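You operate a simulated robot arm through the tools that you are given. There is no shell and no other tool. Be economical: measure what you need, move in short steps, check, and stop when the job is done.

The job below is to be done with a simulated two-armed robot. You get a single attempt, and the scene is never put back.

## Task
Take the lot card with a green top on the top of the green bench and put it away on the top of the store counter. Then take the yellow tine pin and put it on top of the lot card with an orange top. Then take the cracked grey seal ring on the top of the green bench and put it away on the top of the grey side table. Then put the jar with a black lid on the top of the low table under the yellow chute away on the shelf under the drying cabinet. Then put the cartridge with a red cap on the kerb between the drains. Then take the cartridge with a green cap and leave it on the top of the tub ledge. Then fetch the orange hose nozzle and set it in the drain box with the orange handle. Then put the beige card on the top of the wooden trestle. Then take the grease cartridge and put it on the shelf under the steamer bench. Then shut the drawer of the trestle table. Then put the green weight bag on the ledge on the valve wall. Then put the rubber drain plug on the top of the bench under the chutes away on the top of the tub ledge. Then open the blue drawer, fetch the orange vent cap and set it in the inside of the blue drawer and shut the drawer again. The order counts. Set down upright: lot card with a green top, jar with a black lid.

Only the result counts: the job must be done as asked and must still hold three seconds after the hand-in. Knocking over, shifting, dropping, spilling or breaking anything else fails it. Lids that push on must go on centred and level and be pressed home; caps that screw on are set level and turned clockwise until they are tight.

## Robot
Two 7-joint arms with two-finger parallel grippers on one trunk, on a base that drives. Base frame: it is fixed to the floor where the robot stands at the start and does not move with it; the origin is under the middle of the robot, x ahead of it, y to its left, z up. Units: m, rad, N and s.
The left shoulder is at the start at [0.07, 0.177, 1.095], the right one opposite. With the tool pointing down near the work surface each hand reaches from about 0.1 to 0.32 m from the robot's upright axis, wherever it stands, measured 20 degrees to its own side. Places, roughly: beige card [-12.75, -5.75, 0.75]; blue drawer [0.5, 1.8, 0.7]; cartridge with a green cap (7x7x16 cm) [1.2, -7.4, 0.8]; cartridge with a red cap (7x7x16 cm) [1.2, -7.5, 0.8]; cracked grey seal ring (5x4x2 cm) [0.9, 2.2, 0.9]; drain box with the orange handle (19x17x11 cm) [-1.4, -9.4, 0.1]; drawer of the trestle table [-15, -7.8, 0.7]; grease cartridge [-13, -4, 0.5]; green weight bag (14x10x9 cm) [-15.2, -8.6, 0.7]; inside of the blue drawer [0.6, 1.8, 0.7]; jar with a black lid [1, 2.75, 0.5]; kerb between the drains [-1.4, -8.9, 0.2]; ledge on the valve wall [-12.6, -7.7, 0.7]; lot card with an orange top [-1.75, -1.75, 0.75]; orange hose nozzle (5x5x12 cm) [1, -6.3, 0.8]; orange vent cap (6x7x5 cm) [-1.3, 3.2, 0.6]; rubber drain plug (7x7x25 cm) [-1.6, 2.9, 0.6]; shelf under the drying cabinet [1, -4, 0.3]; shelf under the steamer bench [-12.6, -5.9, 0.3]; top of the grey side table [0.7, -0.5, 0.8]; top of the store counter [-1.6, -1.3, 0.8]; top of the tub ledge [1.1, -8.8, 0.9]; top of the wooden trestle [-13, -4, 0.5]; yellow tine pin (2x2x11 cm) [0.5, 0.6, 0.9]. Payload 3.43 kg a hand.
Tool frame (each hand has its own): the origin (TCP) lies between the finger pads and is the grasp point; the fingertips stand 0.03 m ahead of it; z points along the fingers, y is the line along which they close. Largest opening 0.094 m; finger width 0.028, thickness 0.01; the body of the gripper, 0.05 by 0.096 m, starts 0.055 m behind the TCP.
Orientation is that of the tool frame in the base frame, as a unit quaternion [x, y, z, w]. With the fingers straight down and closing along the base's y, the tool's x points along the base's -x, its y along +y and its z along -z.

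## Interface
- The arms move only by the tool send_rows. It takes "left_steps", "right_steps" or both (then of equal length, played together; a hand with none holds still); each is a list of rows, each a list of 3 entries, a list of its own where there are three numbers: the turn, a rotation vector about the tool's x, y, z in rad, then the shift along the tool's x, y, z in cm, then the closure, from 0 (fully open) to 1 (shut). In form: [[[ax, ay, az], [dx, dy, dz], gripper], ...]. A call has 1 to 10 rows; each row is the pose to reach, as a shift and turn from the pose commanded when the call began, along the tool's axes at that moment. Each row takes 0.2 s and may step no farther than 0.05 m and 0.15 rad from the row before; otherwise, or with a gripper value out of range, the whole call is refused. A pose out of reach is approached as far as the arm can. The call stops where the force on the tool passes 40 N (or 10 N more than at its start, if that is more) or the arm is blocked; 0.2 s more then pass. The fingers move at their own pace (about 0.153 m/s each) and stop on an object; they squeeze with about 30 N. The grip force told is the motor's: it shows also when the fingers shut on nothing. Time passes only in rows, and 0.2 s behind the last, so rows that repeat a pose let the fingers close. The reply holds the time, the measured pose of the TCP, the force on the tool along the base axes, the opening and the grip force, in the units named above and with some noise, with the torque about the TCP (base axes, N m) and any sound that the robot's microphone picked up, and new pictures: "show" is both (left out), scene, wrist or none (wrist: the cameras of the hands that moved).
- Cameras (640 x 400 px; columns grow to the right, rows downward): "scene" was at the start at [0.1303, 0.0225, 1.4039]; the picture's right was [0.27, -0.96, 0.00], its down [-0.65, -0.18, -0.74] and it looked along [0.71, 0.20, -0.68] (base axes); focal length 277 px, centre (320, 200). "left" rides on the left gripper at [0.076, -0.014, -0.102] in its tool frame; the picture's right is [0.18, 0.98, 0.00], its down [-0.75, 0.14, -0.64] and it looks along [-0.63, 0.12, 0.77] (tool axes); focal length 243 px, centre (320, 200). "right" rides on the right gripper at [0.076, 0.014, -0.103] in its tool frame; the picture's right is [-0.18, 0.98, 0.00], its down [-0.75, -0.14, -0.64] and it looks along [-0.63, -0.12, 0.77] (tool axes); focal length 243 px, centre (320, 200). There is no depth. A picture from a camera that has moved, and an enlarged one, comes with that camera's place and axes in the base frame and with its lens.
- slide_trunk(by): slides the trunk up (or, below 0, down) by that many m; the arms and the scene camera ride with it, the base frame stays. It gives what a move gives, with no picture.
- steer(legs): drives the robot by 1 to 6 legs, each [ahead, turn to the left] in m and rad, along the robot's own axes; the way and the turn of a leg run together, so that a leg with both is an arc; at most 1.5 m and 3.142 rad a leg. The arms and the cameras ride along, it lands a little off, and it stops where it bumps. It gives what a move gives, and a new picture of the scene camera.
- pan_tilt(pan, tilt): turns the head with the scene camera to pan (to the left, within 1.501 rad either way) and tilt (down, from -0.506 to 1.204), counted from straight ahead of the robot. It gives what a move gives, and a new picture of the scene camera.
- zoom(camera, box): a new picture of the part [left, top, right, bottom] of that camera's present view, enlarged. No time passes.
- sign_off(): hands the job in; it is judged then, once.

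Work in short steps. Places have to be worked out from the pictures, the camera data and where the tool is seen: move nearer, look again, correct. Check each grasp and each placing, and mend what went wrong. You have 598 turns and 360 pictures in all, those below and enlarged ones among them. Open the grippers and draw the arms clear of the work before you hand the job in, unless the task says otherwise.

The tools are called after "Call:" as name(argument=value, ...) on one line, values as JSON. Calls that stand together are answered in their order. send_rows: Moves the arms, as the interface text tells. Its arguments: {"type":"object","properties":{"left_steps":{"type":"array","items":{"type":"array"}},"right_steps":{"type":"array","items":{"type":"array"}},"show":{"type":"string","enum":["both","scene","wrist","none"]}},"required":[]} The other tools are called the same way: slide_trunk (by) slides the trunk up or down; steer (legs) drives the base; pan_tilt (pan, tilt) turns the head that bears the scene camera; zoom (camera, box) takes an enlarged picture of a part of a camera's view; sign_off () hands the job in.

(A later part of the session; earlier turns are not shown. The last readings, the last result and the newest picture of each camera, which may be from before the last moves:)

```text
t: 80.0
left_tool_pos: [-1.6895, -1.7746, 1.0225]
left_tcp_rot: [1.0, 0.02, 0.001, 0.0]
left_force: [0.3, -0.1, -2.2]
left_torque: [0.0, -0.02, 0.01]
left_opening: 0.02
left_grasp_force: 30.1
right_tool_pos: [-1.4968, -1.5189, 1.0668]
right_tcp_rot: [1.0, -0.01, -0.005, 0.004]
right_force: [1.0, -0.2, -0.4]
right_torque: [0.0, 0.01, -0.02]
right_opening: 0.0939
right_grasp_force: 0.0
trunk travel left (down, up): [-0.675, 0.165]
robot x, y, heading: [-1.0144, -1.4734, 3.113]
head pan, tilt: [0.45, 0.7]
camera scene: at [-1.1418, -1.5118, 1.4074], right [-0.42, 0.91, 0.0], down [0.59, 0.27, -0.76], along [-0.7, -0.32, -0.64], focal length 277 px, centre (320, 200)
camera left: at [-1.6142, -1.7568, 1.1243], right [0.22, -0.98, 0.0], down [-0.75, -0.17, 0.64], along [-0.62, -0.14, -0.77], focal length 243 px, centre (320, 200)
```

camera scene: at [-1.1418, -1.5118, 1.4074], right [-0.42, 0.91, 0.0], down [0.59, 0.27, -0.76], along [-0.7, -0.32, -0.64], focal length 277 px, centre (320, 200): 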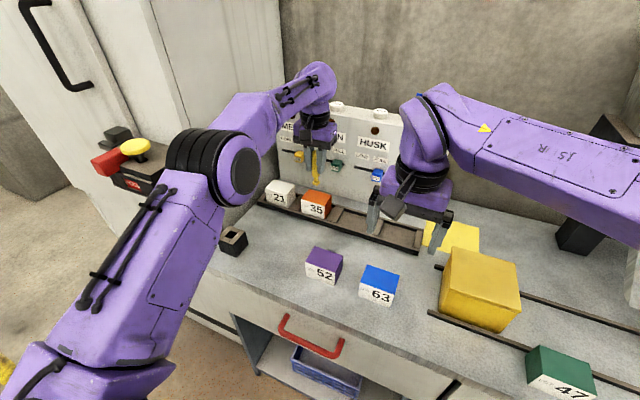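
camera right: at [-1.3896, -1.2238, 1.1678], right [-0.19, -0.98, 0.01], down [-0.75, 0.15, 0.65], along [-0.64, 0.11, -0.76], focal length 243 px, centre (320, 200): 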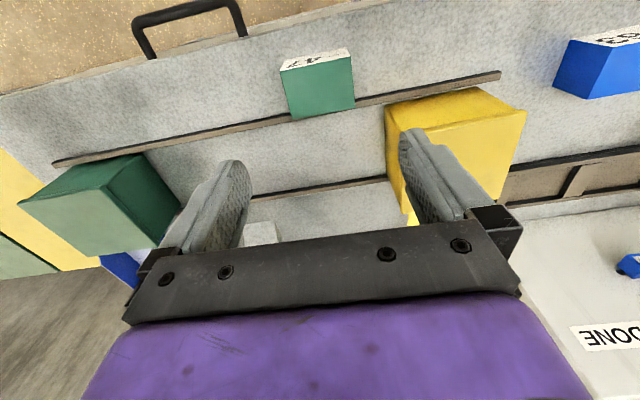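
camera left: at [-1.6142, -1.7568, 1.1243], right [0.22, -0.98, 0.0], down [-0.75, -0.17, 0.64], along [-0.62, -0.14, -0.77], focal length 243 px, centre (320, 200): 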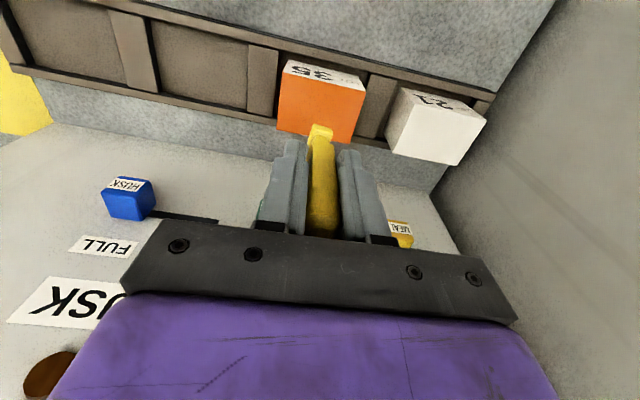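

Pin is centred over the card. Lowering slowly to contact.

Call:
send_rows(left_steps=[[[0, 0, 0], [0, 0, 1.5], 1], [[0, 0, 0], [0, 0, 2.4], 1], [[0, 0, 0], [0, 0, 2.8], 1], [[0, 0, 0], [0, 0, 3.1], 1], [[0, 0, 0], [0, 0, 3.4], 1], [[0, 0, 0], [0, 0, 3.6], 1], [[0, 0, 0], [0, 0, 3.8], 1], [[0, 0, 0], [0, 0, 4.0], 1], [[0, 0, 0], [0, 0, 4.2], 1], [[0, 0, 0], [0, 0, 4.4], 1]], show="none")

Call:
zoom(camera="scene", box=[280, 140, 360, 230])

```text
t: 82.2
left_tool_pos: [-1.6898, -1.7735, 0.9771]
left_tcp_rot: [1.0, 0.019, 0.001, 0.0]
left_force: [-0.4, -0.8, -1.4]
left_torque: [-0.02, 0.02, -0.01]
left_opening: 0.02
left_grasp_force: 30.0
right_tool_pos: [-1.4963, -1.5191, 1.066]
right_tcp_rot: [1.0, -0.009, -0.005, 0.004]
right_force: [-0.1, 0.4, 0.7]
right_torque: [-0.01, 0.03, 0.0]
right_opening: 0.0938
right_grasp_force: 0.0
trunk travel left (down, up): [-0.675, 0.165]
robot x, y, heading: [-1.013, -1.4761, 3.117]
head pan, tilt: [0.45, 0.7]
```

```text
4.44 times, centred on (320, 185) of scene
camera zoom: at [-1.1417, -1.5118, 1.4074], right [-0.41, 0.91, 0.0], down [0.59, 0.27, -0.76], along [-0.7, -0.32, -0.64], focal length 1232 px, centre (320, 267)
```

zoom: 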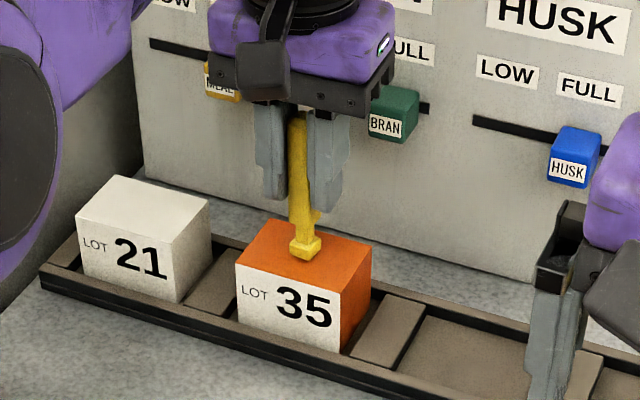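

No contact yet; continue in 2–3 mm steps.

Call:
send_rows(left_steps=[[[0, 0, 0], [0, 0, 0.2], 1], [[0, 0, 0], [0, 0, 0.4], 1], [[0, 0, 0], [0, 0, 0.6], 1], [[0, 0, 0], [0, 0, 0.8], 1], [[0, 0, 0], [0, 0, 1.0], 1], [[0, 0, 0], [0, 0, 1.2], 1], [[0, 0, 0], [0, 0, 1.4], 1], [[0, 0, 0], [0, 0, 1.6], 1]], show="none")

Call:
zoom(camera="scene", box=[280, 140, 360, 230])

```text
t: 84.0
left_tool_pos: [-1.6867, -1.7721, 0.964]
left_tcp_rot: [1.0, 0.018, -0.001, 0.001]
left_force: [-3.4, 1.7, 22.8]
left_torque: [0.06, 0.1, -0.06]
left_opening: 0.0198
left_grasp_force: 29.6
right_tool_pos: [-1.4923, -1.517, 1.0677]
right_tcp_rot: [1.0, -0.009, -0.007, 0.005]
right_force: [0.3, 0.6, 0.0]
right_torque: [-0.02, -0.01, -0.03]
right_opening: 0.0942
right_grasp_force: 0.0
trunk travel left (down, up): [-0.675, 0.165]
robot x, y, heading: [-1.0144, -1.4778, 3.116]
head pan, tilt: [0.45, 0.7]
```

```text
4.44 times, centred on (320, 185) of scene
camera zoom: at [-1.1379, -1.5096, 1.4079], right [-0.41, 0.91, 0.0], down [0.58, 0.27, -0.77], along [-0.7, -0.32, -0.64], focal length 1232 px, centre (320, 267)
```

zoom: 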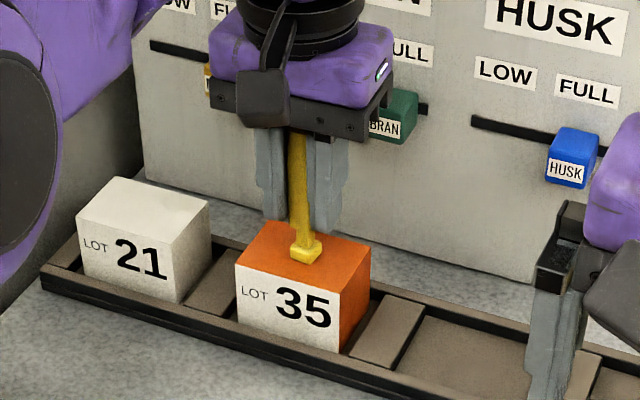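

Contact with 23 N. I ease back 2 mm, release and check.

Call:
send_rows(left_steps=[[[0, 0, 0], [0, 0, -0.15], 1], [[0, 0, 0], [0, 0, -0.2], 1], [[0, 0, 0], [0, 0, -0.2], 0.7], [[0, 0, 0], [0, 0, -0.2], 0.4], [[0, 0, 0], [0, 0, -0.2], 0.2], [[0, 0, 0], [0, 0, -0.2], 0.2]], show="none")

Call:
zoom(camera="scene", box=[280, 140, 360, 230])

```text
t: 85.5
left_tool_pos: [-1.6884, -1.773, 0.9643]
left_tcp_rot: [1.0, 0.019, 0.001, 0.0]
left_force: [-0.1, -0.6, -0.3]
left_torque: [0.02, 0.0, -0.02]
left_opening: 0.075
left_grasp_force: 0.0
right_tool_pos: [-1.4966, -1.5189, 1.0667]
right_tcp_rot: [1.0, -0.01, -0.007, 0.005]
right_force: [-1.2, -0.1, 1.2]
right_torque: [-0.02, 0.01, -0.01]
right_opening: 0.0938
right_grasp_force: 0.0
trunk travel left (down, up): [-0.675, 0.165]
robot x, y, heading: [-1.0147, -1.4757, 3.121]
head pan, tilt: [0.45, 0.7]
```

```text
4.44 times, centred on (320, 185) of scene
camera zoom: at [-1.141, -1.5115, 1.4075], right [-0.41, 0.91, 0.0], down [0.59, 0.27, -0.77], along [-0.7, -0.32, -0.64], focal length 1232 px, centre (320, 267)
```

zoom: 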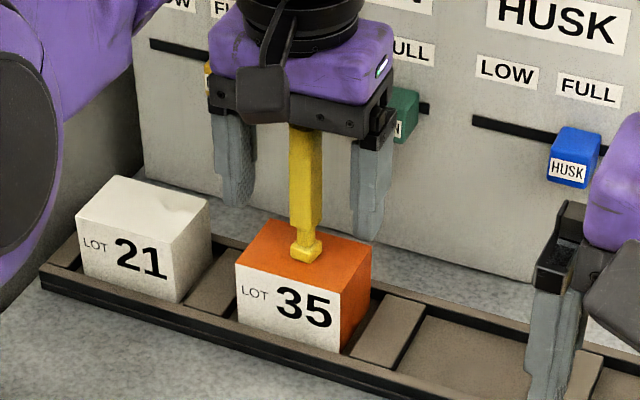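

The pin stands on card 35. Rising straight up, then driving away.

Call:
send_rows(left_steps=[[[0, 0, 0], [0, 0, -2], 0.2], [[0, 0, 0], [0, 0, -5], 0.2], [[0, 0, 0], [0, 0, -9], 0.2], [[0, 0, 0], [0, 0, -13], 0.2], [[0, 0, 0], [0, 0, -17], 0], [[0, 0, 0], [4, 0, -20], 0], [[0, 0, 0], [8, 0, -20], 0], [[0, 0, 0], [12, 0, -20], 0], [[0, 0, 0], [16, 0, -20], 0]], show="scene")

```text
t: 87.5
left_tool_pos: [-1.5244, -1.7655, 1.1676]
left_tcp_rot: [1.0, 0.019, -0.001, 0.001]
left_force: [1.0, -0.9, -1.1]
left_torque: [-0.03, 0.02, 0.02]
left_opening: 0.0944
left_grasp_force: 0.1
left hand out of reach, approached as far as the arm can: row 4, 5
right_tool_pos: [-1.4951, -1.5178, 1.0676]
right_tcp_rot: [1.0, -0.01, -0.007, 0.005]
right_force: [-0.3, 0.6, 1.7]
right_torque: [-0.02, 0.05, 0.01]
right_opening: 0.094
right_grasp_force: 0.1
trunk travel left (down, up): [-0.675, 0.165]
robot x, y, heading: [-1.0132, -1.4761, 3.121]
head pan, tilt: [0.45, 0.7]
camera scene: at [-1.1382, -1.5109, 1.4078], right [-0.41, 0.91, 0.0], down [0.58, 0.27, -0.77], along [-0.7, -0.32, -0.64], focal length 277 px, centre (320, 200)
```

scene: 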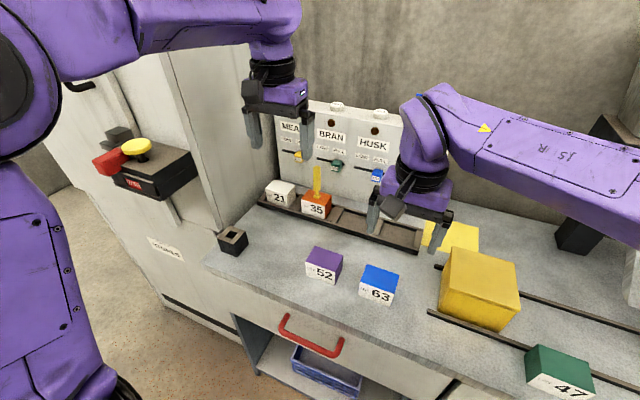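

Pin is standing on card 35. Now driving up the aisle toward the seal ring at (0.9, 2.2).

Call:
steer(legs=[[-0.55, 0], [0, -1.55], [1.5, 0], [1.5, 0], [0.4, 0]])

Call:
pan_tilt(pan=-1.2, tilt=0.5)

```text
t: 110.5
left_tool_pos: [-0.794, 2.3795, 1.1661]
left_tcp_rot: [0.735, -0.678, -0.001, 0.0]
left_force: [0.1, -0.3, -0.3]
left_torque: [-0.02, 0.03, 0.0]
left_opening: 0.0939
left_grasp_force: 0.1
right_tool_pos: [-0.5466, 2.3585, 1.0667]
right_tcp_rot: [0.715, -0.699, -0.008, -0.001]
right_force: [0.0, 0.6, -0.3]
right_torque: [0.0, -0.02, -0.03]
right_opening: 0.0942
right_grasp_force: 0.1
trunk travel left (down, up): [-0.675, 0.165]
robot x, y, heading: [-0.4833, 1.8796, 1.589]
head pan, tilt: [0.45, 0.7]
camera scene: at [-0.523, 2.0048, 1.4075], right [0.89, 0.45, 0.0], down [0.29, -0.57, -0.77], along [-0.35, 0.68, -0.64], focal length 277 px, centre (320, 200)
```

scene: 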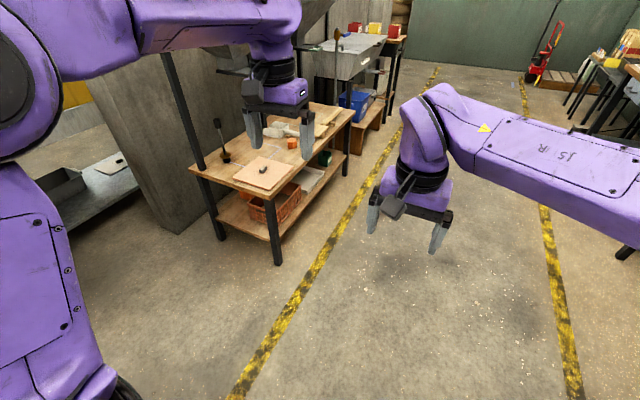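

```text
t: 112.2
left_tool_pos: [-0.795, 2.3813, 1.1651]
left_tcp_rot: [0.735, -0.678, 0.001, 0.0]
left_force: [0.2, -0.5, -0.3]
left_torque: [-0.03, 0.0, -0.01]
left_opening: 0.0939
left_grasp_force: 0.0
right_tool_pos: [-0.5457, 2.3592, 1.067]
right_tcp_rot: [0.716, -0.698, -0.008, -0.001]
right_force: [-0.4, -0.1, 0.2]
right_torque: [-0.01, -0.03, 0.01]
right_opening: 0.0939
right_grasp_force: 0.0
trunk travel left (down, up): [-0.675, 0.165]
robot x, y, heading: [-0.4831, 1.8772, 1.59]
head pan, tilt: [-1.201, 0.499]
camera scene: at [-0.4004, 1.9643, 1.4252], right [0.38, -0.92, 0.0], down [-0.44, -0.18, -0.88], along [0.81, 0.33, -0.48], focal length 277 px, centre (320, 200)
```

scene: 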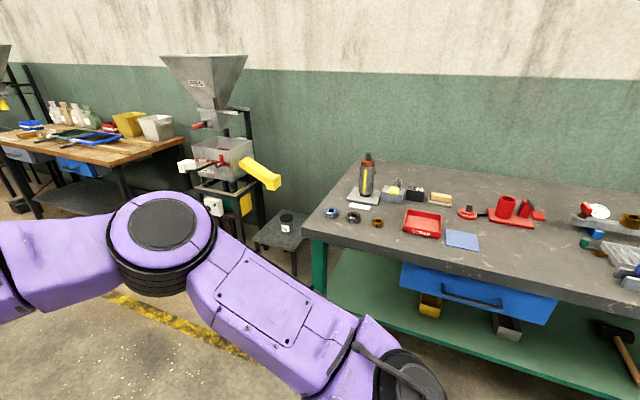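

I can see three small rings, the jar on the low stool table and the blue drawer. Zooming.

Call:
zoom(camera="scene", box=[260, 140, 500, 290])

```text
2.67 times, centred on (380, 215) of scene
camera zoom: at [-0.4004, 1.9643, 1.4252], right [0.38, -0.92, 0.0], down [-0.44, -0.18, -0.88], along [0.81, 0.33, -0.48], focal length 739 px, centre (160, 160)
```

zoom: 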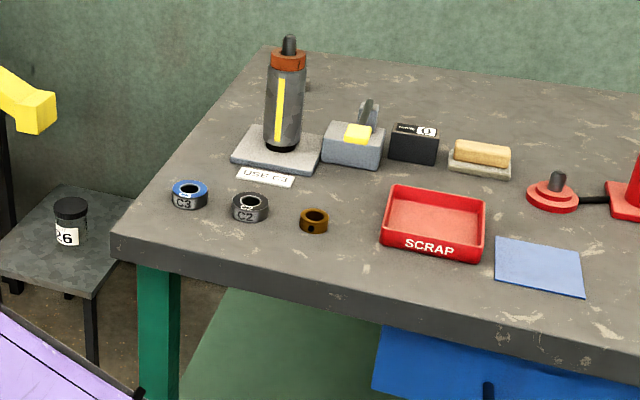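

Call:
zoom(camera="scene", box=[330, 140, 442, 230])

```text
4.44 times, centred on (386, 185) of scene
camera zoom: at [-0.4004, 1.9643, 1.4252], right [0.38, -0.92, 0.0], down [-0.44, -0.18, -0.88], along [0.81, 0.33, -0.48], focal length 1232 px, centre (27, 267)
```

zoom: 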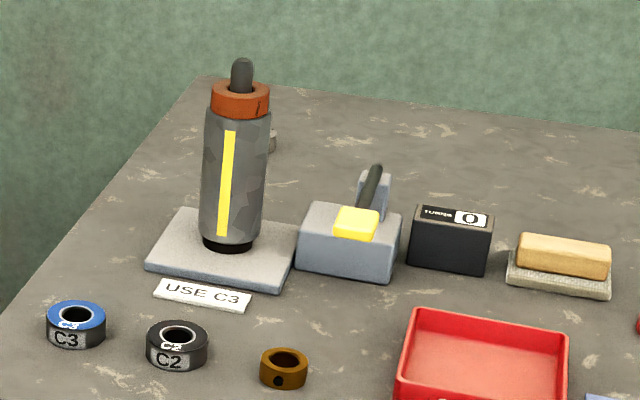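

A grey object sits behind the bottle at ≈(0.92, 2.20) – the cracked ring. I approach from the open side past the bench end (y≈2.7), facing the wall.

Call:
steer(legs=[[0.84, 0], [0, -1.59], [0.5, 0]])

Call:
pan_tilt(pan=-0.5, tilt=0.6)

```text
t: 123.1
left_tool_pos: [0.4973, 3.0567, 1.1647]
left_tcp_rot: [-0.041, 0.999, 0.0, 0.0]
left_force: [-0.7, 0.3, -0.6]
left_torque: [0.01, -0.01, -0.03]
left_opening: 0.0938
left_grasp_force: 0.0
right_tool_pos: [0.4765, 2.8081, 1.0677]
right_tcp_rot: [-0.013, 1.0, 0.005, 0.006]
right_force: [0.8, 0.3, 0.2]
right_torque: [-0.01, -0.03, -0.03]
right_opening: 0.0938
right_grasp_force: 0.0
trunk travel left (down, up): [-0.675, 0.165]
robot x, y, heading: [-0.0007, 2.7445, 0.021]
head pan, tilt: [-1.201, 0.499]
camera scene: at [0.0821, 2.6609, 1.4252], right [-0.92, -0.38, 0.0], down [-0.18, 0.44, -0.88], along [0.34, -0.81, -0.48], focal length 277 px, centre (320, 200)
```

scene: 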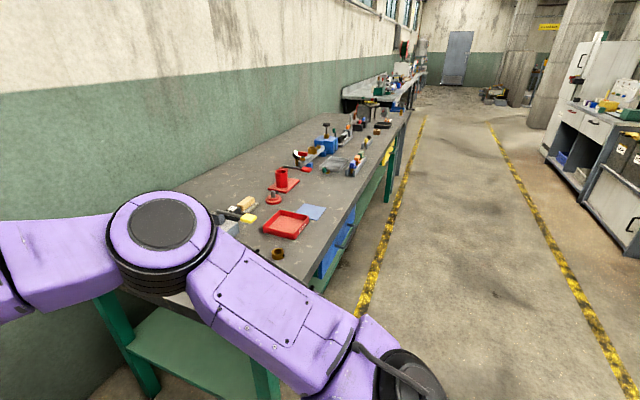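

```text
t: 124.2
left_tool_pos: [0.4984, 3.0565, 1.1655]
left_tcp_rot: [-0.042, 0.999, 0.001, 0.0]
left_force: [0.2, 0.3, 0.3]
left_torque: [0.03, 0.0, 0.01]
left_opening: 0.0941
left_grasp_force: 0.1
right_tool_pos: [0.4769, 2.8083, 1.0663]
right_tcp_rot: [-0.014, 1.0, 0.005, 0.006]
right_force: [0.7, 0.2, 0.1]
right_torque: [-0.02, -0.02, 0.0]
right_opening: 0.0941
right_grasp_force: 0.1
trunk travel left (down, up): [-0.675, 0.165]
robot x, y, heading: [-0.0011, 2.7449, 0.025]
head pan, tilt: [-0.499, 0.6]
camera scene: at [0.1261, 2.7044, 1.4161], right [-0.46, -0.89, 0.0], down [-0.5, 0.26, -0.83], along [0.73, -0.38, -0.56], focal length 277 px, centre (320, 200)
```

scene: 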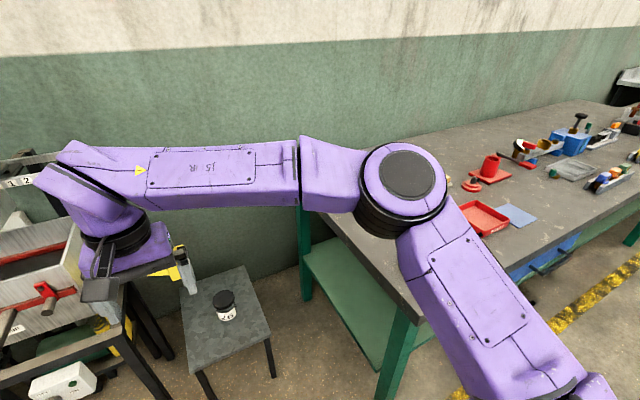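

The arm blocks the view of the ring. I swing the right hand over toward the bench corner, staying high, and look with the wrist camera.

Call:
send_rows(right_steps=[[[0, 0, 0], [0, -4.5, -2], 0], [[0, 0, 0], [0, -9, -4], 0], [[0, 0, 0], [-1, -13.5, -5], 0], [[0, 0, 0], [-2, -18, -5], 0], [[0, 0, 0], [-3, -22.5, -5], 0], [[0, 0, 0], [-4, -27, -5], 0], [[0, 0, 0], [-5, -31.5, -5], 0], [[0, 0, 0], [-6, -36, -5], 0]], show="both")

```text
t: 126.0
left_tool_pos: [0.4973, 3.0536, 1.1666]
left_tcp_rot: [-0.041, 0.999, 0.0, 0.002]
left_force: [-0.1, -0.3, -0.5]
left_torque: [0.0, 0.02, 0.0]
left_opening: 0.0938
left_grasp_force: 0.0
right_tool_pos: [0.5069, 2.5553, 1.1158]
right_tcp_rot: [0.007, 1.0, -0.002, 0.018]
right_force: [-0.6, 0.4, -0.1]
right_torque: [0.01, 0.0, -0.01]
right_opening: 0.0941
right_grasp_force: 0.1
right hand out of reach, approached as far as the arm can: row 5, 6, 7, 8
trunk travel left (down, up): [-0.675, 0.165]
robot x, y, heading: [0.0, 2.7425, 0.025]
head pan, tilt: [-0.499, 0.6]
camera scene: at [0.1243, 2.7028, 1.4162], right [-0.46, -0.89, 0.0], down [-0.5, 0.26, -0.83], along [0.73, -0.38, -0.56], focal length 277 px, centre (320, 200)
camera right: at [0.428, 2.5708, 1.2139], right [0.2, 0.98, 0.0], down [0.73, -0.15, 0.67], along [0.66, -0.13, -0.74], focal length 243 px, centre (320, 200)
```

scene: 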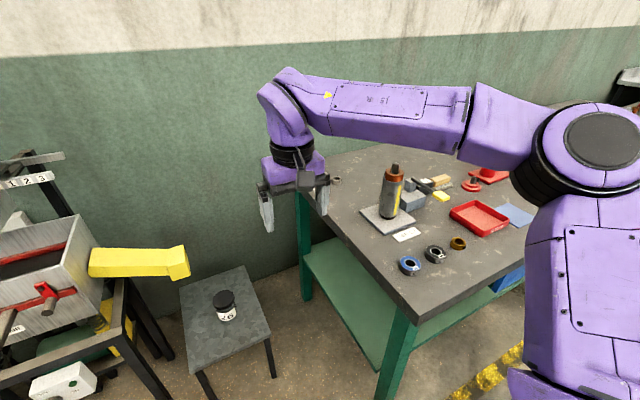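
right: 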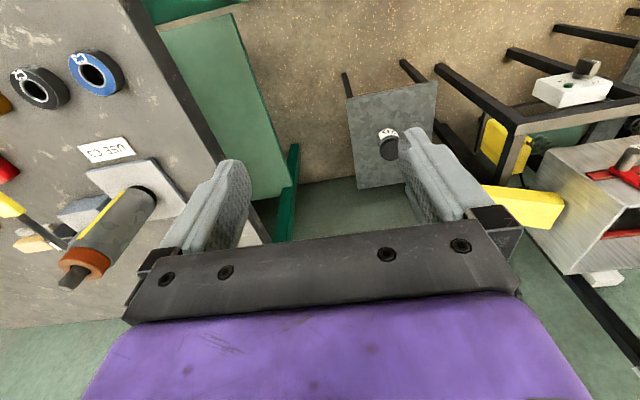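

The arm hits its limits this way. I tilt the head down to see my base footprint relative to the bench corner.

Call:
pan_tilt(pan=-0.6, tilt=1.2)

```text
t: 127.0
left_tool_pos: [0.4974, 3.0562, 1.1658]
left_tcp_rot: [-0.043, 0.999, 0.001, 0.0]
left_force: [-0.2, 0.9, -0.6]
left_torque: [0.02, 0.01, -0.02]
left_opening: 0.094
left_grasp_force: 0.0
right_tool_pos: [0.5093, 2.5583, 1.1154]
right_tcp_rot: [0.007, 1.0, -0.003, 0.017]
right_force: [0.3, -0.5, 0.8]
right_torque: [0.0, 0.01, 0.0]
right_opening: 0.094
right_grasp_force: 0.1
trunk travel left (down, up): [-0.675, 0.165]
robot x, y, heading: [-0.0015, 2.744, 0.023]
head pan, tilt: [-0.6, 1.201]
camera scene: at [0.0943, 2.714, 1.3716], right [-0.55, -0.84, 0.0], down [-0.78, 0.51, -0.36], along [0.3, -0.2, -0.93], focal length 277 px, centre (320, 200)
```

scene: 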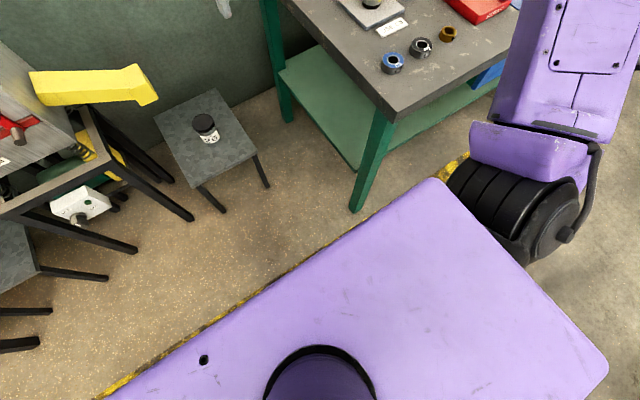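

My base front is within ~0.27 m, so I can stand at x≈0.2. First I pull the left hand in, away from the hopper, then creep forward.

Call:
send_rows(left_steps=[[[0, 0, 0], [3, -3, 0], 0], [[0, 0, 0], [7, -6, 0], 0], [[0, 0, 0], [11, -9, 0], 0], [[0, 0, 0], [15, -12, 0], 0], [[0, 0, 0], [18, -14, 0], 0]], show="none")

Call:
steer(legs=[[0.2, -0.02]])

Call:
pan_tilt(pan=-0.5, tilt=0.55)

```text
t: 128.2
left_tool_pos: [0.3295, 2.9004, 1.1651]
left_tcp_rot: [-0.042, 0.999, 0.0, 0.001]
left_force: [-0.9, -0.7, 0.1]
left_torque: [0.01, 0.0, -0.06]
left_opening: 0.0938
left_grasp_force: 0.0
right_tool_pos: [0.5088, 2.5574, 1.1157]
right_tcp_rot: [0.007, 1.0, -0.004, 0.017]
right_force: [0.3, -0.3, -0.9]
right_torque: [-0.02, 0.01, 0.01]
right_opening: 0.0939
right_grasp_force: 0.0
trunk travel left (down, up): [-0.675, 0.165]
robot x, y, heading: [-0.0025, 2.7434, 0.023]
head pan, tilt: [-0.6, 1.201]
```

```text
t: 129.8
left_tool_pos: [0.5339, 2.8953, 1.1654]
left_tcp_rot: [-0.031, 1.0, 0.0, 0.0]
left_force: [0.0, -0.1, 0.4]
left_torque: [0.0, 0.0, 0.01]
left_opening: 0.0939
left_grasp_force: 0.1
right_tool_pos: [0.7055, 2.5494, 1.1161]
right_tcp_rot: [0.017, 1.0, -0.004, 0.017]
right_force: [0.6, 0.2, 0.1]
right_torque: [0.02, 0.0, 0.02]
right_opening: 0.0939
right_grasp_force: 0.1
trunk travel left (down, up): [-0.675, 0.165]
robot x, y, heading: [0.1977, 2.7487, 0.005]
head pan, tilt: [-0.6, 1.201]
camera scene: at [0.2943, 2.715, 1.3716], right [-0.56, -0.83, 0.0], down [-0.77, 0.53, -0.36], along [0.3, -0.2, -0.93], focal length 277 px, centre (320, 200)
```

scene: 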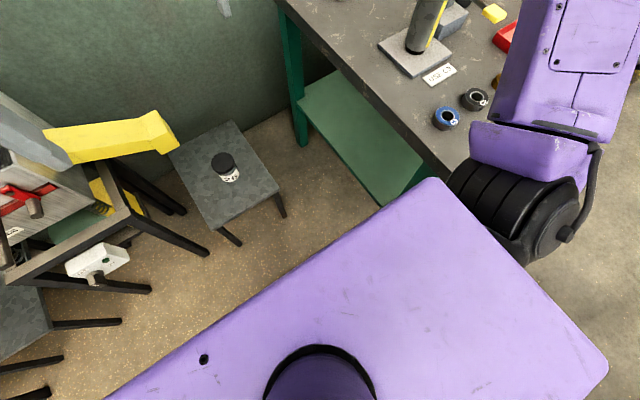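

```text
t: 130.8
left_tool_pos: [0.5333, 2.8954, 1.1656]
left_tcp_rot: [-0.03, 1.0, 0.0, 0.0]
left_force: [-0.1, -0.2, 0.1]
left_torque: [-0.02, -0.02, -0.01]
left_opening: 0.0938
left_grasp_force: 0.0
right_tool_pos: [0.7062, 2.549, 1.1159]
right_tcp_rot: [0.018, 1.0, -0.003, 0.016]
right_force: [0.7, 0.0, 0.4]
right_torque: [0.0, 0.0, 0.01]
right_opening: 0.0939
right_grasp_force: 0.0
trunk travel left (down, up): [-0.675, 0.165]
robot x, y, heading: [0.2007, 2.7494, 0.004]
head pan, tilt: [-0.499, 0.55]
camera scene: at [0.3272, 2.7036, 1.4206], right [-0.48, -0.88, 0.0], down [-0.46, 0.25, -0.85], along [0.75, -0.41, -0.52], focal length 277 px, centre (320, 200)
```

scene: 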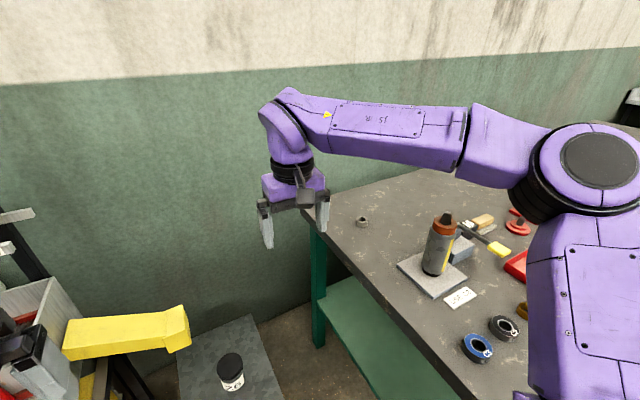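

Ring at about (0.943, 2.20). I yaw the right hand toward it (0.45 rad clockwise) while moving over the bench end.

Call:
send_rows(right_steps=[[[0, 0, 0.12], [-1.5, -3.5, 0.5], 0], [[0, 0, 0.24], [-3, -7, 1], 0], [[0, 0, 0.36], [-4.5, -10.5, 2], 0], [[0, 0, 0.46], [-6, -14, 3], 0], [[0, 0, 0.46], [-7.5, -17, 4], 0]], show="wrist")

```text
t: 132.0
left_tool_pos: [0.5337, 2.8944, 1.1659]
left_tcp_rot: [-0.03, 1.0, 0.001, -0.001]
left_force: [0.6, 0.1, -0.2]
left_torque: [0.0, -0.01, -0.03]
left_opening: 0.0942
left_grasp_force: 0.0
right_tool_pos: [0.7762, 2.3753, 1.0759]
right_tcp_rot: [0.246, 0.969, 0.0, 0.016]
right_force: [0.2, -0.5, -0.6]
right_torque: [0.02, 0.03, 0.04]
right_opening: 0.0938
right_grasp_force: 0.1
trunk travel left (down, up): [-0.675, 0.165]
robot x, y, heading: [0.196, 2.7478, 0.002]
head pan, tilt: [-0.499, 0.55]
camera right: at [0.7125, 2.4236, 1.1751], right [0.63, 0.78, 0.01], down [0.57, -0.48, 0.66], along [0.52, -0.41, -0.75], focal length 243 px, centre (320, 200)
```

right: 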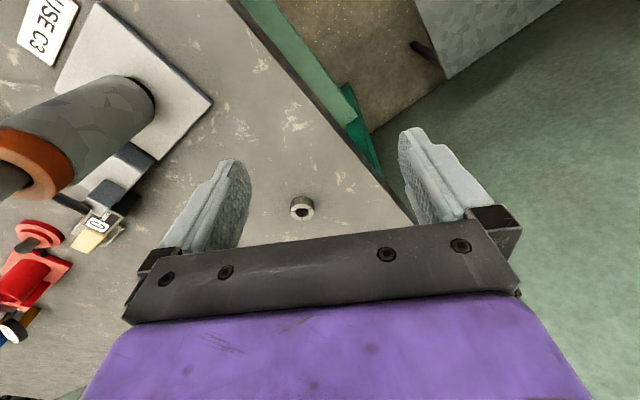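

Ring seen at ≈(0.925, 2.215). I tilt the tool forward 0.45 rad and advance to a pre-grasp above it.

Call:
send_rows(right_steps=[[[0, -0.11, 0], [-2.8, -1.4, 1], 0], [[0, -0.22, 0], [-5.6, -2.8, 2], 0], [[0, -0.33, 0], [-8.4, -4.2, 4], 0], [[0, -0.45, 0], [-11.2, -5.6, 6], 0], [[0, -0.45, 0], [-14, -6.7, 8], 0], [[0, -0.45, 0], [-14, -6.7, 8], 0]], show="both")

```text
t: 133.4
left_tool_pos: [0.5341, 2.8968, 1.1661]
left_tcp_rot: [-0.031, 1.0, 0.0, 0.001]
left_force: [0.0, -1.2, 1.0]
left_torque: [0.03, -0.02, -0.02]
left_opening: 0.0939
left_grasp_force: 0.1
right_tool_pos: [0.8693, 2.2489, 1.0011]
right_tcp_rot: [0.24, 0.941, -0.055, 0.233]
right_force: [-1.0, -0.1, 0.5]
right_torque: [0.02, -0.05, 0.0]
right_opening: 0.0943
right_grasp_force: 0.2
trunk travel left (down, up): [-0.675, 0.165]
robot x, y, heading: [0.1984, 2.7462, -0.0]
head pan, tilt: [-0.499, 0.55]
camera scene: at [0.3266, 2.7038, 1.4207], right [-0.48, -0.88, 0.0], down [-0.46, 0.25, -0.85], along [0.75, -0.41, -0.52], focal length 277 px, centre (320, 200)
camera right: at [0.7737, 2.3146, 1.0563], right [0.61, 0.79, 0.1], down [0.25, -0.31, 0.92], along [0.75, -0.54, -0.39], focal length 243 px, centre (320, 200)
```

scene: 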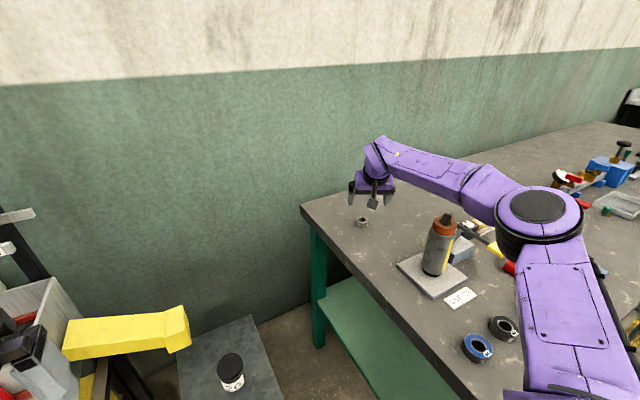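
right: 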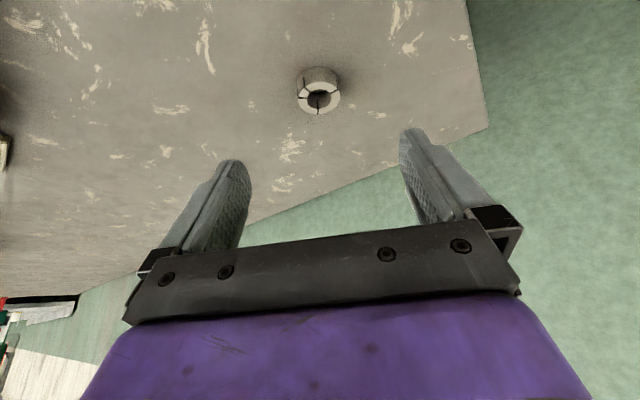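

The cracked light-grey ring is confirmed at ≈(0.922, 2.221). I descend so the tips straddle it just above the bench, then close.

Call:
send_rows(right_steps=[[[0, 0, 0], [0.2, 0, 4], 0], [[0, 0, 0], [0.4, 0, 8], 0], [[0, 0, 0], [0.6, 0, 10.5], 0], [[0, 0, 0], [0.6, 0, 12], 0], [[0, 0, 0], [0.6, 0, 12], 0]], show="wrist")

```text
t: 134.6
left_tool_pos: [0.5334, 2.8952, 1.1663]
left_tcp_rot: [-0.031, 1.0, 0.0, 0.0]
left_force: [1.1, -0.4, 0.3]
left_torque: [-0.01, -0.01, 0.02]
left_opening: 0.094
left_grasp_force: 0.1
right_tool_pos: [0.9153, 2.2273, 0.8934]
right_tcp_rot: [0.24, 0.941, -0.055, 0.233]
right_force: [0.5, 0.0, 0.9]
right_torque: [-0.08, -0.02, 0.06]
right_opening: 0.0944
right_grasp_force: 0.0
trunk travel left (down, up): [-0.675, 0.165]
robot x, y, heading: [0.1969, 2.7439, 0.002]
head pan, tilt: [-0.499, 0.55]
camera right: at [0.8204, 2.2928, 0.9477], right [0.61, 0.79, 0.09], down [0.25, -0.31, 0.92], along [0.75, -0.54, -0.39], focal length 243 px, centre (320, 200)
```

right: 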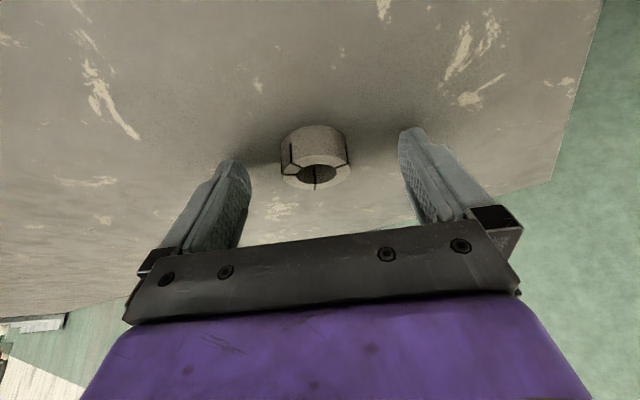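

Ring lies ~8 mm ahead of the tips' centre. I nudge forward and close.

Call:
send_rows(right_steps=[[[0, 0, 0], [-0.4, -0.3, 0.3], 0], [[0, 0, 0], [-0.7, -0.5, 0.55], 0], [[0, 0, 0], [-0.7, -0.5, 0.55], 1], [[0, 0, 0], [-0.7, -0.5, 0.55], 1], [[0, 0, 0], [-0.7, -0.5, 0.55], 1], [[0, 0, 0], [-0.7, -0.5, 0.55], 1]], show="wrist")

```text
t: 136.0
left_tool_pos: [0.5342, 2.8958, 1.1654]
left_tcp_rot: [-0.031, 1.0, -0.001, 0.0]
left_force: [0.7, 0.3, 0.5]
left_torque: [0.0, -0.01, 0.04]
left_opening: 0.0937
left_grasp_force: 0.0
right_tool_pos: [0.916, 2.2278, 0.893]
right_tcp_rot: [0.24, 0.941, -0.054, 0.233]
right_force: [0.2, 0.0, -0.2]
right_torque: [0.01, 0.02, -0.03]
right_opening: 0.0383
right_grasp_force: 30.3
right hand out of reach, approached as far as the arm can: row 1, 2, 3, 4, 5, 6
trunk travel left (down, up): [-0.675, 0.165]
robot x, y, heading: [0.1963, 2.746, -0.001]
head pan, tilt: [-0.499, 0.55]
camera right: at [0.8205, 2.293, 0.9477], right [0.61, 0.79, 0.09], down [0.25, -0.31, 0.92], along [0.75, -0.54, -0.39], focal length 243 px, centre (320, 200)
```

right: 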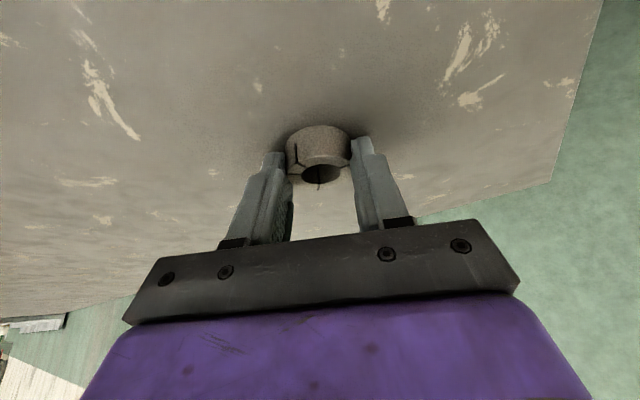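

Gripped (38 mm). Lifting a little to test the hold.

Call:
send_rows(right_steps=[[[0, 0, 0], [-0.3, 0, -1], 1], [[0, 0, 0], [-0.6, 0, -2], 1], [[0, 0, 0], [-0.6, 0, -3], 1], [[0, 0, 0], [-0.6, 0, -3], 1]], show="wrist")

```text
t: 137.0
left_tool_pos: [0.5348, 2.8953, 1.1649]
left_tcp_rot: [-0.03, 1.0, 0.0, 0.0]
left_force: [-0.6, -0.1, -0.3]
left_torque: [-0.02, 0.01, -0.01]
left_opening: 0.094
left_grasp_force: 0.1
right_tool_pos: [0.9063, 2.2317, 0.9231]
right_tcp_rot: [0.239, 0.941, -0.054, 0.232]
right_force: [1.3, -0.1, 0.5]
right_torque: [0.02, -0.01, -0.01]
right_opening: 0.0383
right_grasp_force: 30.2
trunk travel left (down, up): [-0.675, 0.165]
robot x, y, heading: [0.1974, 2.747, 0.004]
head pan, tilt: [-0.499, 0.55]
camera right: at [0.8124, 2.2961, 0.9775], right [0.61, 0.79, 0.09], down [0.25, -0.31, 0.92], along [0.75, -0.54, -0.39], focal length 243 px, centre (320, 200)
```

right: 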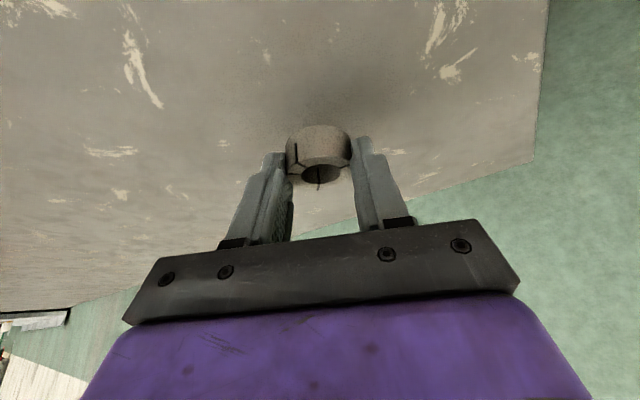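

It holds. I raise and retract the hand, levelling the tool again.

Call:
send_rows(right_steps=[[[0, 0, 0], [-1.5, 0, -3.5], 1], [[0, 0, 0], [-3, 0, -7], 1], [[0, 0, 0], [-5, 0, -11], 1], [[0, 0.1, 0], [-2, 1, -13.5], 1], [[0, 0.2, 0], [2, 2.5, -15.5], 1], [[0, 0.3, 0], [6, 4, -18], 1], [[0, 0.4, -0.1], [10, 6, -20], 1], [[0, 0.45, -0.2], [13, 8, -22], 1], [[0, 0.45, -0.3], [16, 10, -24], 1]], show="scene")

```text
t: 139.0
left_tool_pos: [0.5326, 2.895, 1.1649]
left_tcp_rot: [-0.031, 1.0, 0.0, 0.0]
left_force: [0.7, -0.4, -0.5]
left_torque: [0.01, 0.0, -0.02]
left_opening: 0.094
left_grasp_force: 0.0
right_tool_pos: [0.7617, 2.3937, 1.0533]
right_tcp_rot: [0.177, 0.984, -0.014, 0.025]
right_force: [0.0, -0.1, 0.0]
right_torque: [-0.01, -0.03, -0.01]
right_opening: 0.0382
right_grasp_force: 30.1
right hand out of reach, approached as far as the arm can: row 3, 4, 7, 8, 9
trunk travel left (down, up): [-0.675, 0.165]
robot x, y, heading: [0.1977, 2.7493, 0.004]
head pan, tilt: [-0.499, 0.55]
camera scene: at [0.3268, 2.7026, 1.4207], right [-0.48, -0.88, 0.0], down [-0.46, 0.25, -0.85], along [0.75, -0.41, -0.52], focal length 277 px, centre (320, 200)
```

scene: 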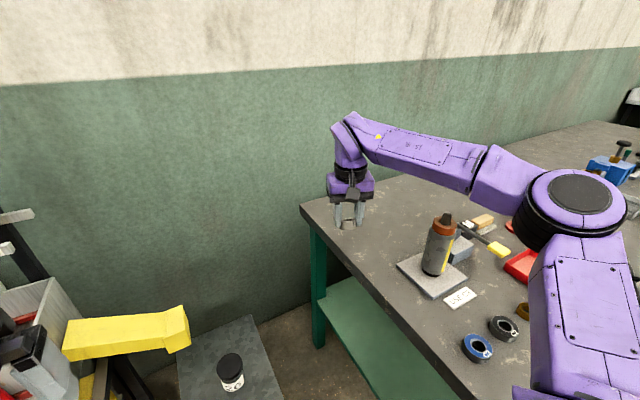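

Continue retracting to in front of the robot.

Call:
send_rows(right_steps=[[[0, 0, 0], [3.5, 2, -1], 1], [[0, 0, -0.1], [7, 4, -2], 1], [[0, 0, -0.2], [11, 6.5, -3], 1], [[0, 0, -0.3], [15, 9, -4], 1], [[0, 0, -0.36], [19, 11, -5], 1], [[0, 0, -0.36], [22, 13, -5], 1]], show="none")

Call:
steer(legs=[[-0.65, 0], [0, -1.57], [1.5, 0], [1.0, 0]])

Call:
pan_tilt(pan=0.9, tilt=0.5)

```text
t: 140.4
left_tool_pos: [0.5341, 2.8968, 1.1662]
left_tcp_rot: [-0.03, 1.0, 0.0, 0.0]
left_force: [-0.5, 0.1, 0.6]
left_torque: [0.04, -0.02, 0.02]
left_opening: 0.094
left_grasp_force: 0.0
right_tool_pos: [0.5983, 2.597, 1.0869]
right_tcp_rot: [-0.003, 1.0, -0.018, 0.022]
right_force: [0.2, 0.3, -0.4]
right_torque: [-0.02, 0.01, -0.02]
right_opening: 0.0384
right_grasp_force: 29.9
trunk travel left (down, up): [-0.675, 0.165]
robot x, y, heading: [0.2021, 2.7462, -0.001]
head pan, tilt: [-0.499, 0.55]
```

```text
t: 159.8
left_tool_pos: [-0.3032, -0.1015, 1.1659]
left_tcp_rot: [0.68, 0.734, 0.0, 0.0]
left_force: [0.7, -0.5, -0.6]
left_torque: [-0.01, 0.01, 0.0]
left_opening: 0.0941
left_grasp_force: 0.1
right_tool_pos: [-0.6018, -0.171, 1.0871]
right_tcp_rot: [0.7, 0.714, -0.027, 0.003]
right_force: [0.3, -0.9, -1.0]
right_torque: [0.02, 0.01, 0.0]
right_opening: 0.0385
right_grasp_force: 29.9
trunk travel left (down, up): [-0.675, 0.165]
robot x, y, heading: [-0.4586, 0.2314, -1.554]
head pan, tilt: [-0.499, 0.55]
camera scene: at [-0.4984, 0.1018, 1.4206], right [-0.89, 0.46, 0.0], down [0.24, 0.46, -0.85], along [-0.39, -0.76, -0.52], focal length 277 px, centre (320, 200)
```

scene: 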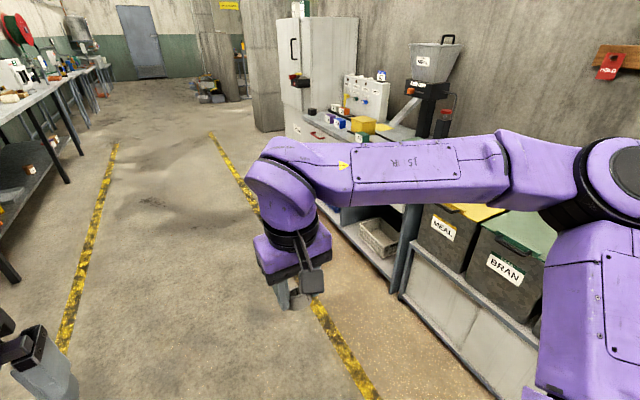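

```text
t: 161.3
left_tool_pos: [-0.3035, -0.1018, 1.1656]
left_tcp_rot: [0.679, 0.734, 0.0, 0.0]
left_force: [-0.3, -0.4, 0.1]
left_torque: [-0.03, -0.02, 0.03]
left_opening: 0.0942
left_grasp_force: 0.1
right_tool_pos: [-0.6016, -0.1712, 1.0872]
right_tcp_rot: [0.7, 0.713, -0.028, 0.003]
right_force: [0.3, 0.1, 0.1]
right_torque: [-0.01, -0.02, -0.02]
right_opening: 0.0386
right_grasp_force: 29.7
trunk travel left (down, up): [-0.675, 0.165]
robot x, y, heading: [-0.4571, 0.2303, -1.554]
head pan, tilt: [0.901, 0.499]
camera scene: at [-0.3845, 0.126, 1.4252], right [-0.61, -0.79, 0.0], down [-0.38, 0.29, -0.88], along [0.7, -0.53, -0.48], focal length 277 px, centre (320, 200)
```

scene: 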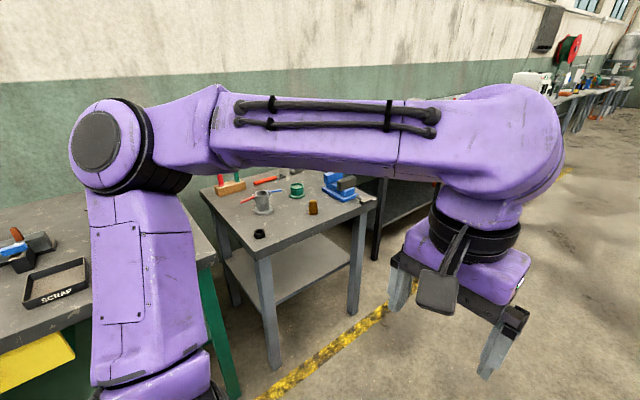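

The grey side table has free space near its front middle, ≈(0.46, -0.35). I drive in front of it.

Call:
steer(legs=[[0.43, 0], [0, 1.55], [0.37, 0]])

Call:
pan_tilt(pan=0, tilt=0.75)

```text
t: 169.8
left_tool_pos: [0.2494, -0.0307, 1.1656]
left_tcp_rot: [-0.049, 0.999, 0.0, 0.001]
left_force: [-0.1, 0.1, 0.1]
left_torque: [0.01, 0.01, 0.04]
left_opening: 0.0939
left_grasp_force: 0.0
right_tool_pos: [0.3241, -0.3274, 1.0866]
right_tcp_rot: [-0.02, 0.999, -0.018, 0.022]
right_force: [0.2, -0.2, 0.1]
right_torque: [0.0, 0.02, -0.02]
right_opening: 0.0381
right_grasp_force: 30.3
trunk travel left (down, up): [-0.675, 0.165]
robot x, y, heading: [-0.0804, -0.1912, 0.038]
head pan, tilt: [0.901, 0.499]
camera scene: at [0.023, -0.1164, 1.4252], right [0.81, -0.59, 0.0], down [-0.28, -0.39, -0.88], along [0.52, 0.71, -0.48], focal length 277 px, centre (320, 200)
```

scene: 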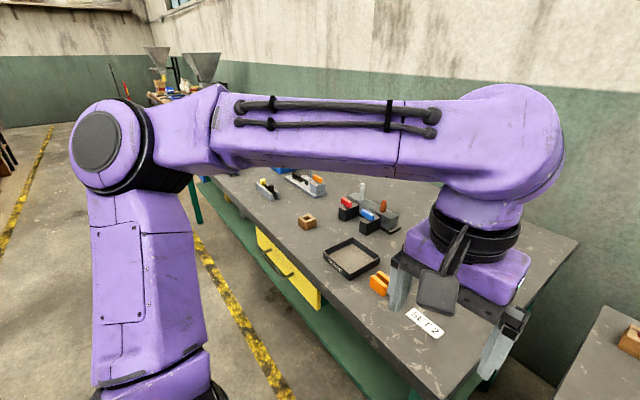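

```text
t: 171.0
left_tool_pos: [0.2505, -0.0306, 1.1656]
left_tcp_rot: [-0.049, 0.999, 0.001, 0.0]
left_force: [-0.3, 0.5, -0.4]
left_torque: [0.01, -0.02, 0.01]
left_opening: 0.0938
left_grasp_force: 0.2
right_tool_pos: [0.3257, -0.3266, 1.0865]
right_tcp_rot: [-0.019, 0.999, -0.017, 0.022]
right_force: [0.1, 0.4, -0.5]
right_torque: [0.0, -0.01, 0.02]
right_opening: 0.0384
right_grasp_force: 30.3
trunk travel left (down, up): [-0.675, 0.165]
robot x, y, heading: [-0.079, -0.1912, 0.037]
head pan, tilt: [0.0, 0.75]
camera scene: at [0.0526, -0.1866, 1.4032], right [0.04, -1.0, 0.0], down [-0.68, -0.03, -0.73], along [0.73, 0.03, -0.68], focal length 277 px, centre (320, 200)
```

scene: 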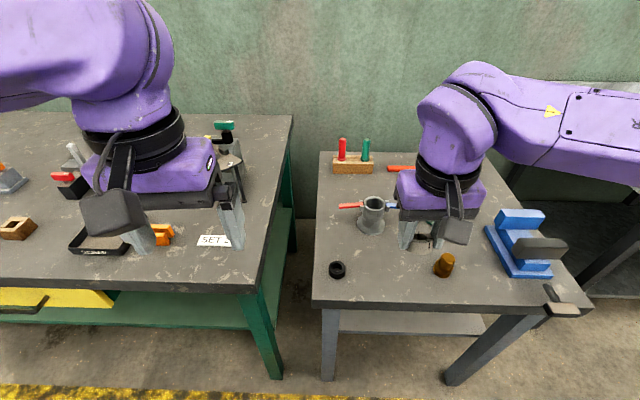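

I tilt the tool back to the grasp angle so the ring comes level, move over the free spot and down to z≈0.94.

Call:
send_rows(right_steps=[[[0, -0.11, 0], [-2, 0, 2], 1], [[-0.01, -0.22, 0], [-4, 0, 5], 1], [[-0.02, -0.33, 0], [-6.5, 0, 8.5], 1], [[-0.03, -0.43, 0], [-9, 0, 12], 1], [[-0.03, -0.43, 0], [-9, 0, 14.5], 1], [[-0.03, -0.43, 0], [-9, 0, 14.5], 1]], show="both")

```text
t: 172.4
left_tool_pos: [0.2506, -0.0306, 1.1656]
left_tcp_rot: [-0.048, 0.999, 0.0, 0.0]
left_force: [-1.0, -0.5, 0.0]
left_torque: [0.0, -0.02, 0.0]
left_opening: 0.0943
left_grasp_force: 0.0
right_tool_pos: [0.4196, -0.3283, 0.9449]
right_tcp_rot: [-0.024, 0.972, 0.002, 0.233]
right_force: [0.3, 0.3, -0.2]
right_torque: [0.02, 0.01, 0.01]
right_opening: 0.0382
right_grasp_force: 30.5
trunk travel left (down, up): [-0.675, 0.165]
robot x, y, heading: [-0.0777, -0.1926, 0.041]
head pan, tilt: [0.0, 0.75]
camera scene: at [0.0522, -0.1867, 1.4032], right [0.04, -1.0, 0.0], down [-0.68, -0.03, -0.73], along [0.73, 0.03, -0.68], focal length 277 px, centre (320, 200)
camera right: at [0.3042, -0.3198, 0.9998], right [0.12, 0.99, 0.08], down [0.38, -0.12, 0.92], along [0.92, -0.08, -0.39], focal length 243 px, centre (320, 200)
```

scene: 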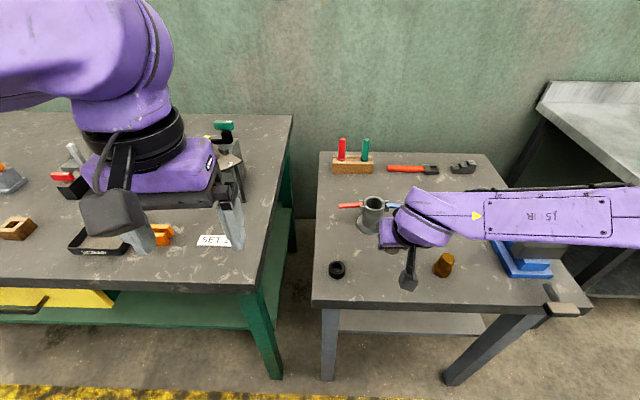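
right: 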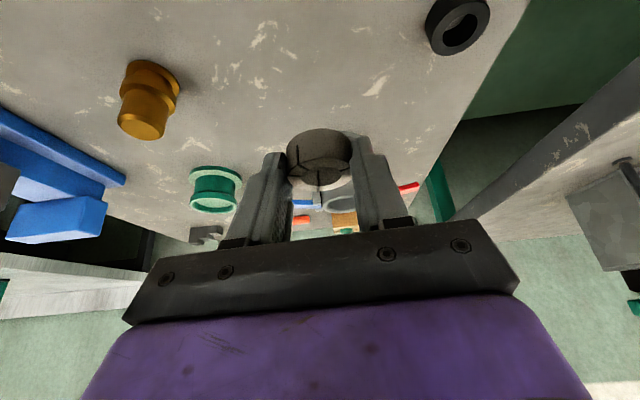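

Clear spot. Lower straight down slowly.

Call:
send_rows(right_steps=[[[0, 0, 0], [0.9, 0, 1.8], 1], [[0, 0, 0], [1.6, 0, 3.1], 1], [[0, 0, 0], [2, 0, 4], 1], [[0, 0, 0], [2.3, 0, 4.6], 1], [[0, 0, 0], [2.6, 0, 5.2], 1], [[0, 0, 0], [2.9, 0, 5.8], 1], [[0, 0, 0], [3.2, 0, 6.3], 1], [[0, 0, 0], [3.4, 0, 6.8], 1], [[0, 0, 0], [3.7, 0, 7.3], 1], [[0, 0, 0], [3.9, 0, 7.7], 1]], show="wrist")

```text
t: 174.6
left_tool_pos: [0.2508, -0.0292, 1.165]
left_tcp_rot: [-0.049, 0.999, -0.001, -0.001]
left_force: [0.6, -0.1, 0.1]
left_torque: [0.04, 0.03, 0.03]
left_opening: 0.0942
left_grasp_force: 0.0
right_tool_pos: [0.4222, -0.3288, 0.8588]
right_tcp_rot: [-0.023, 0.972, 0.003, 0.235]
right_force: [0.2, 0.1, 0.1]
right_torque: [-0.03, -0.03, 0.05]
right_opening: 0.0381
right_grasp_force: 29.9
trunk travel left (down, up): [-0.675, 0.165]
robot x, y, heading: [-0.0792, -0.1902, 0.039]
head pan, tilt: [0.0, 0.75]
camera right: at [0.3072, -0.321, 0.9148], right [0.12, 0.99, 0.08], down [0.38, -0.12, 0.92], along [0.92, -0.08, -0.39], focal length 243 px, centre (320, 200)
```

right: 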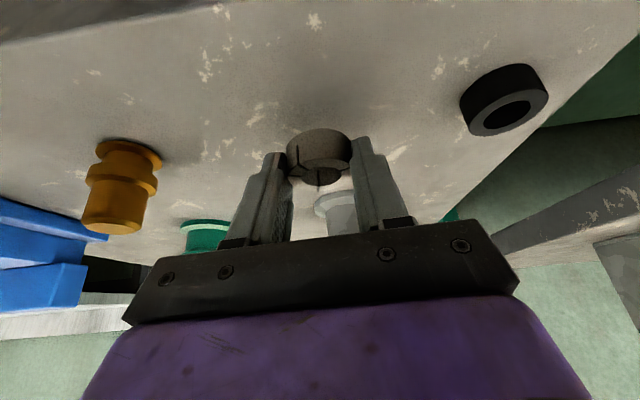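

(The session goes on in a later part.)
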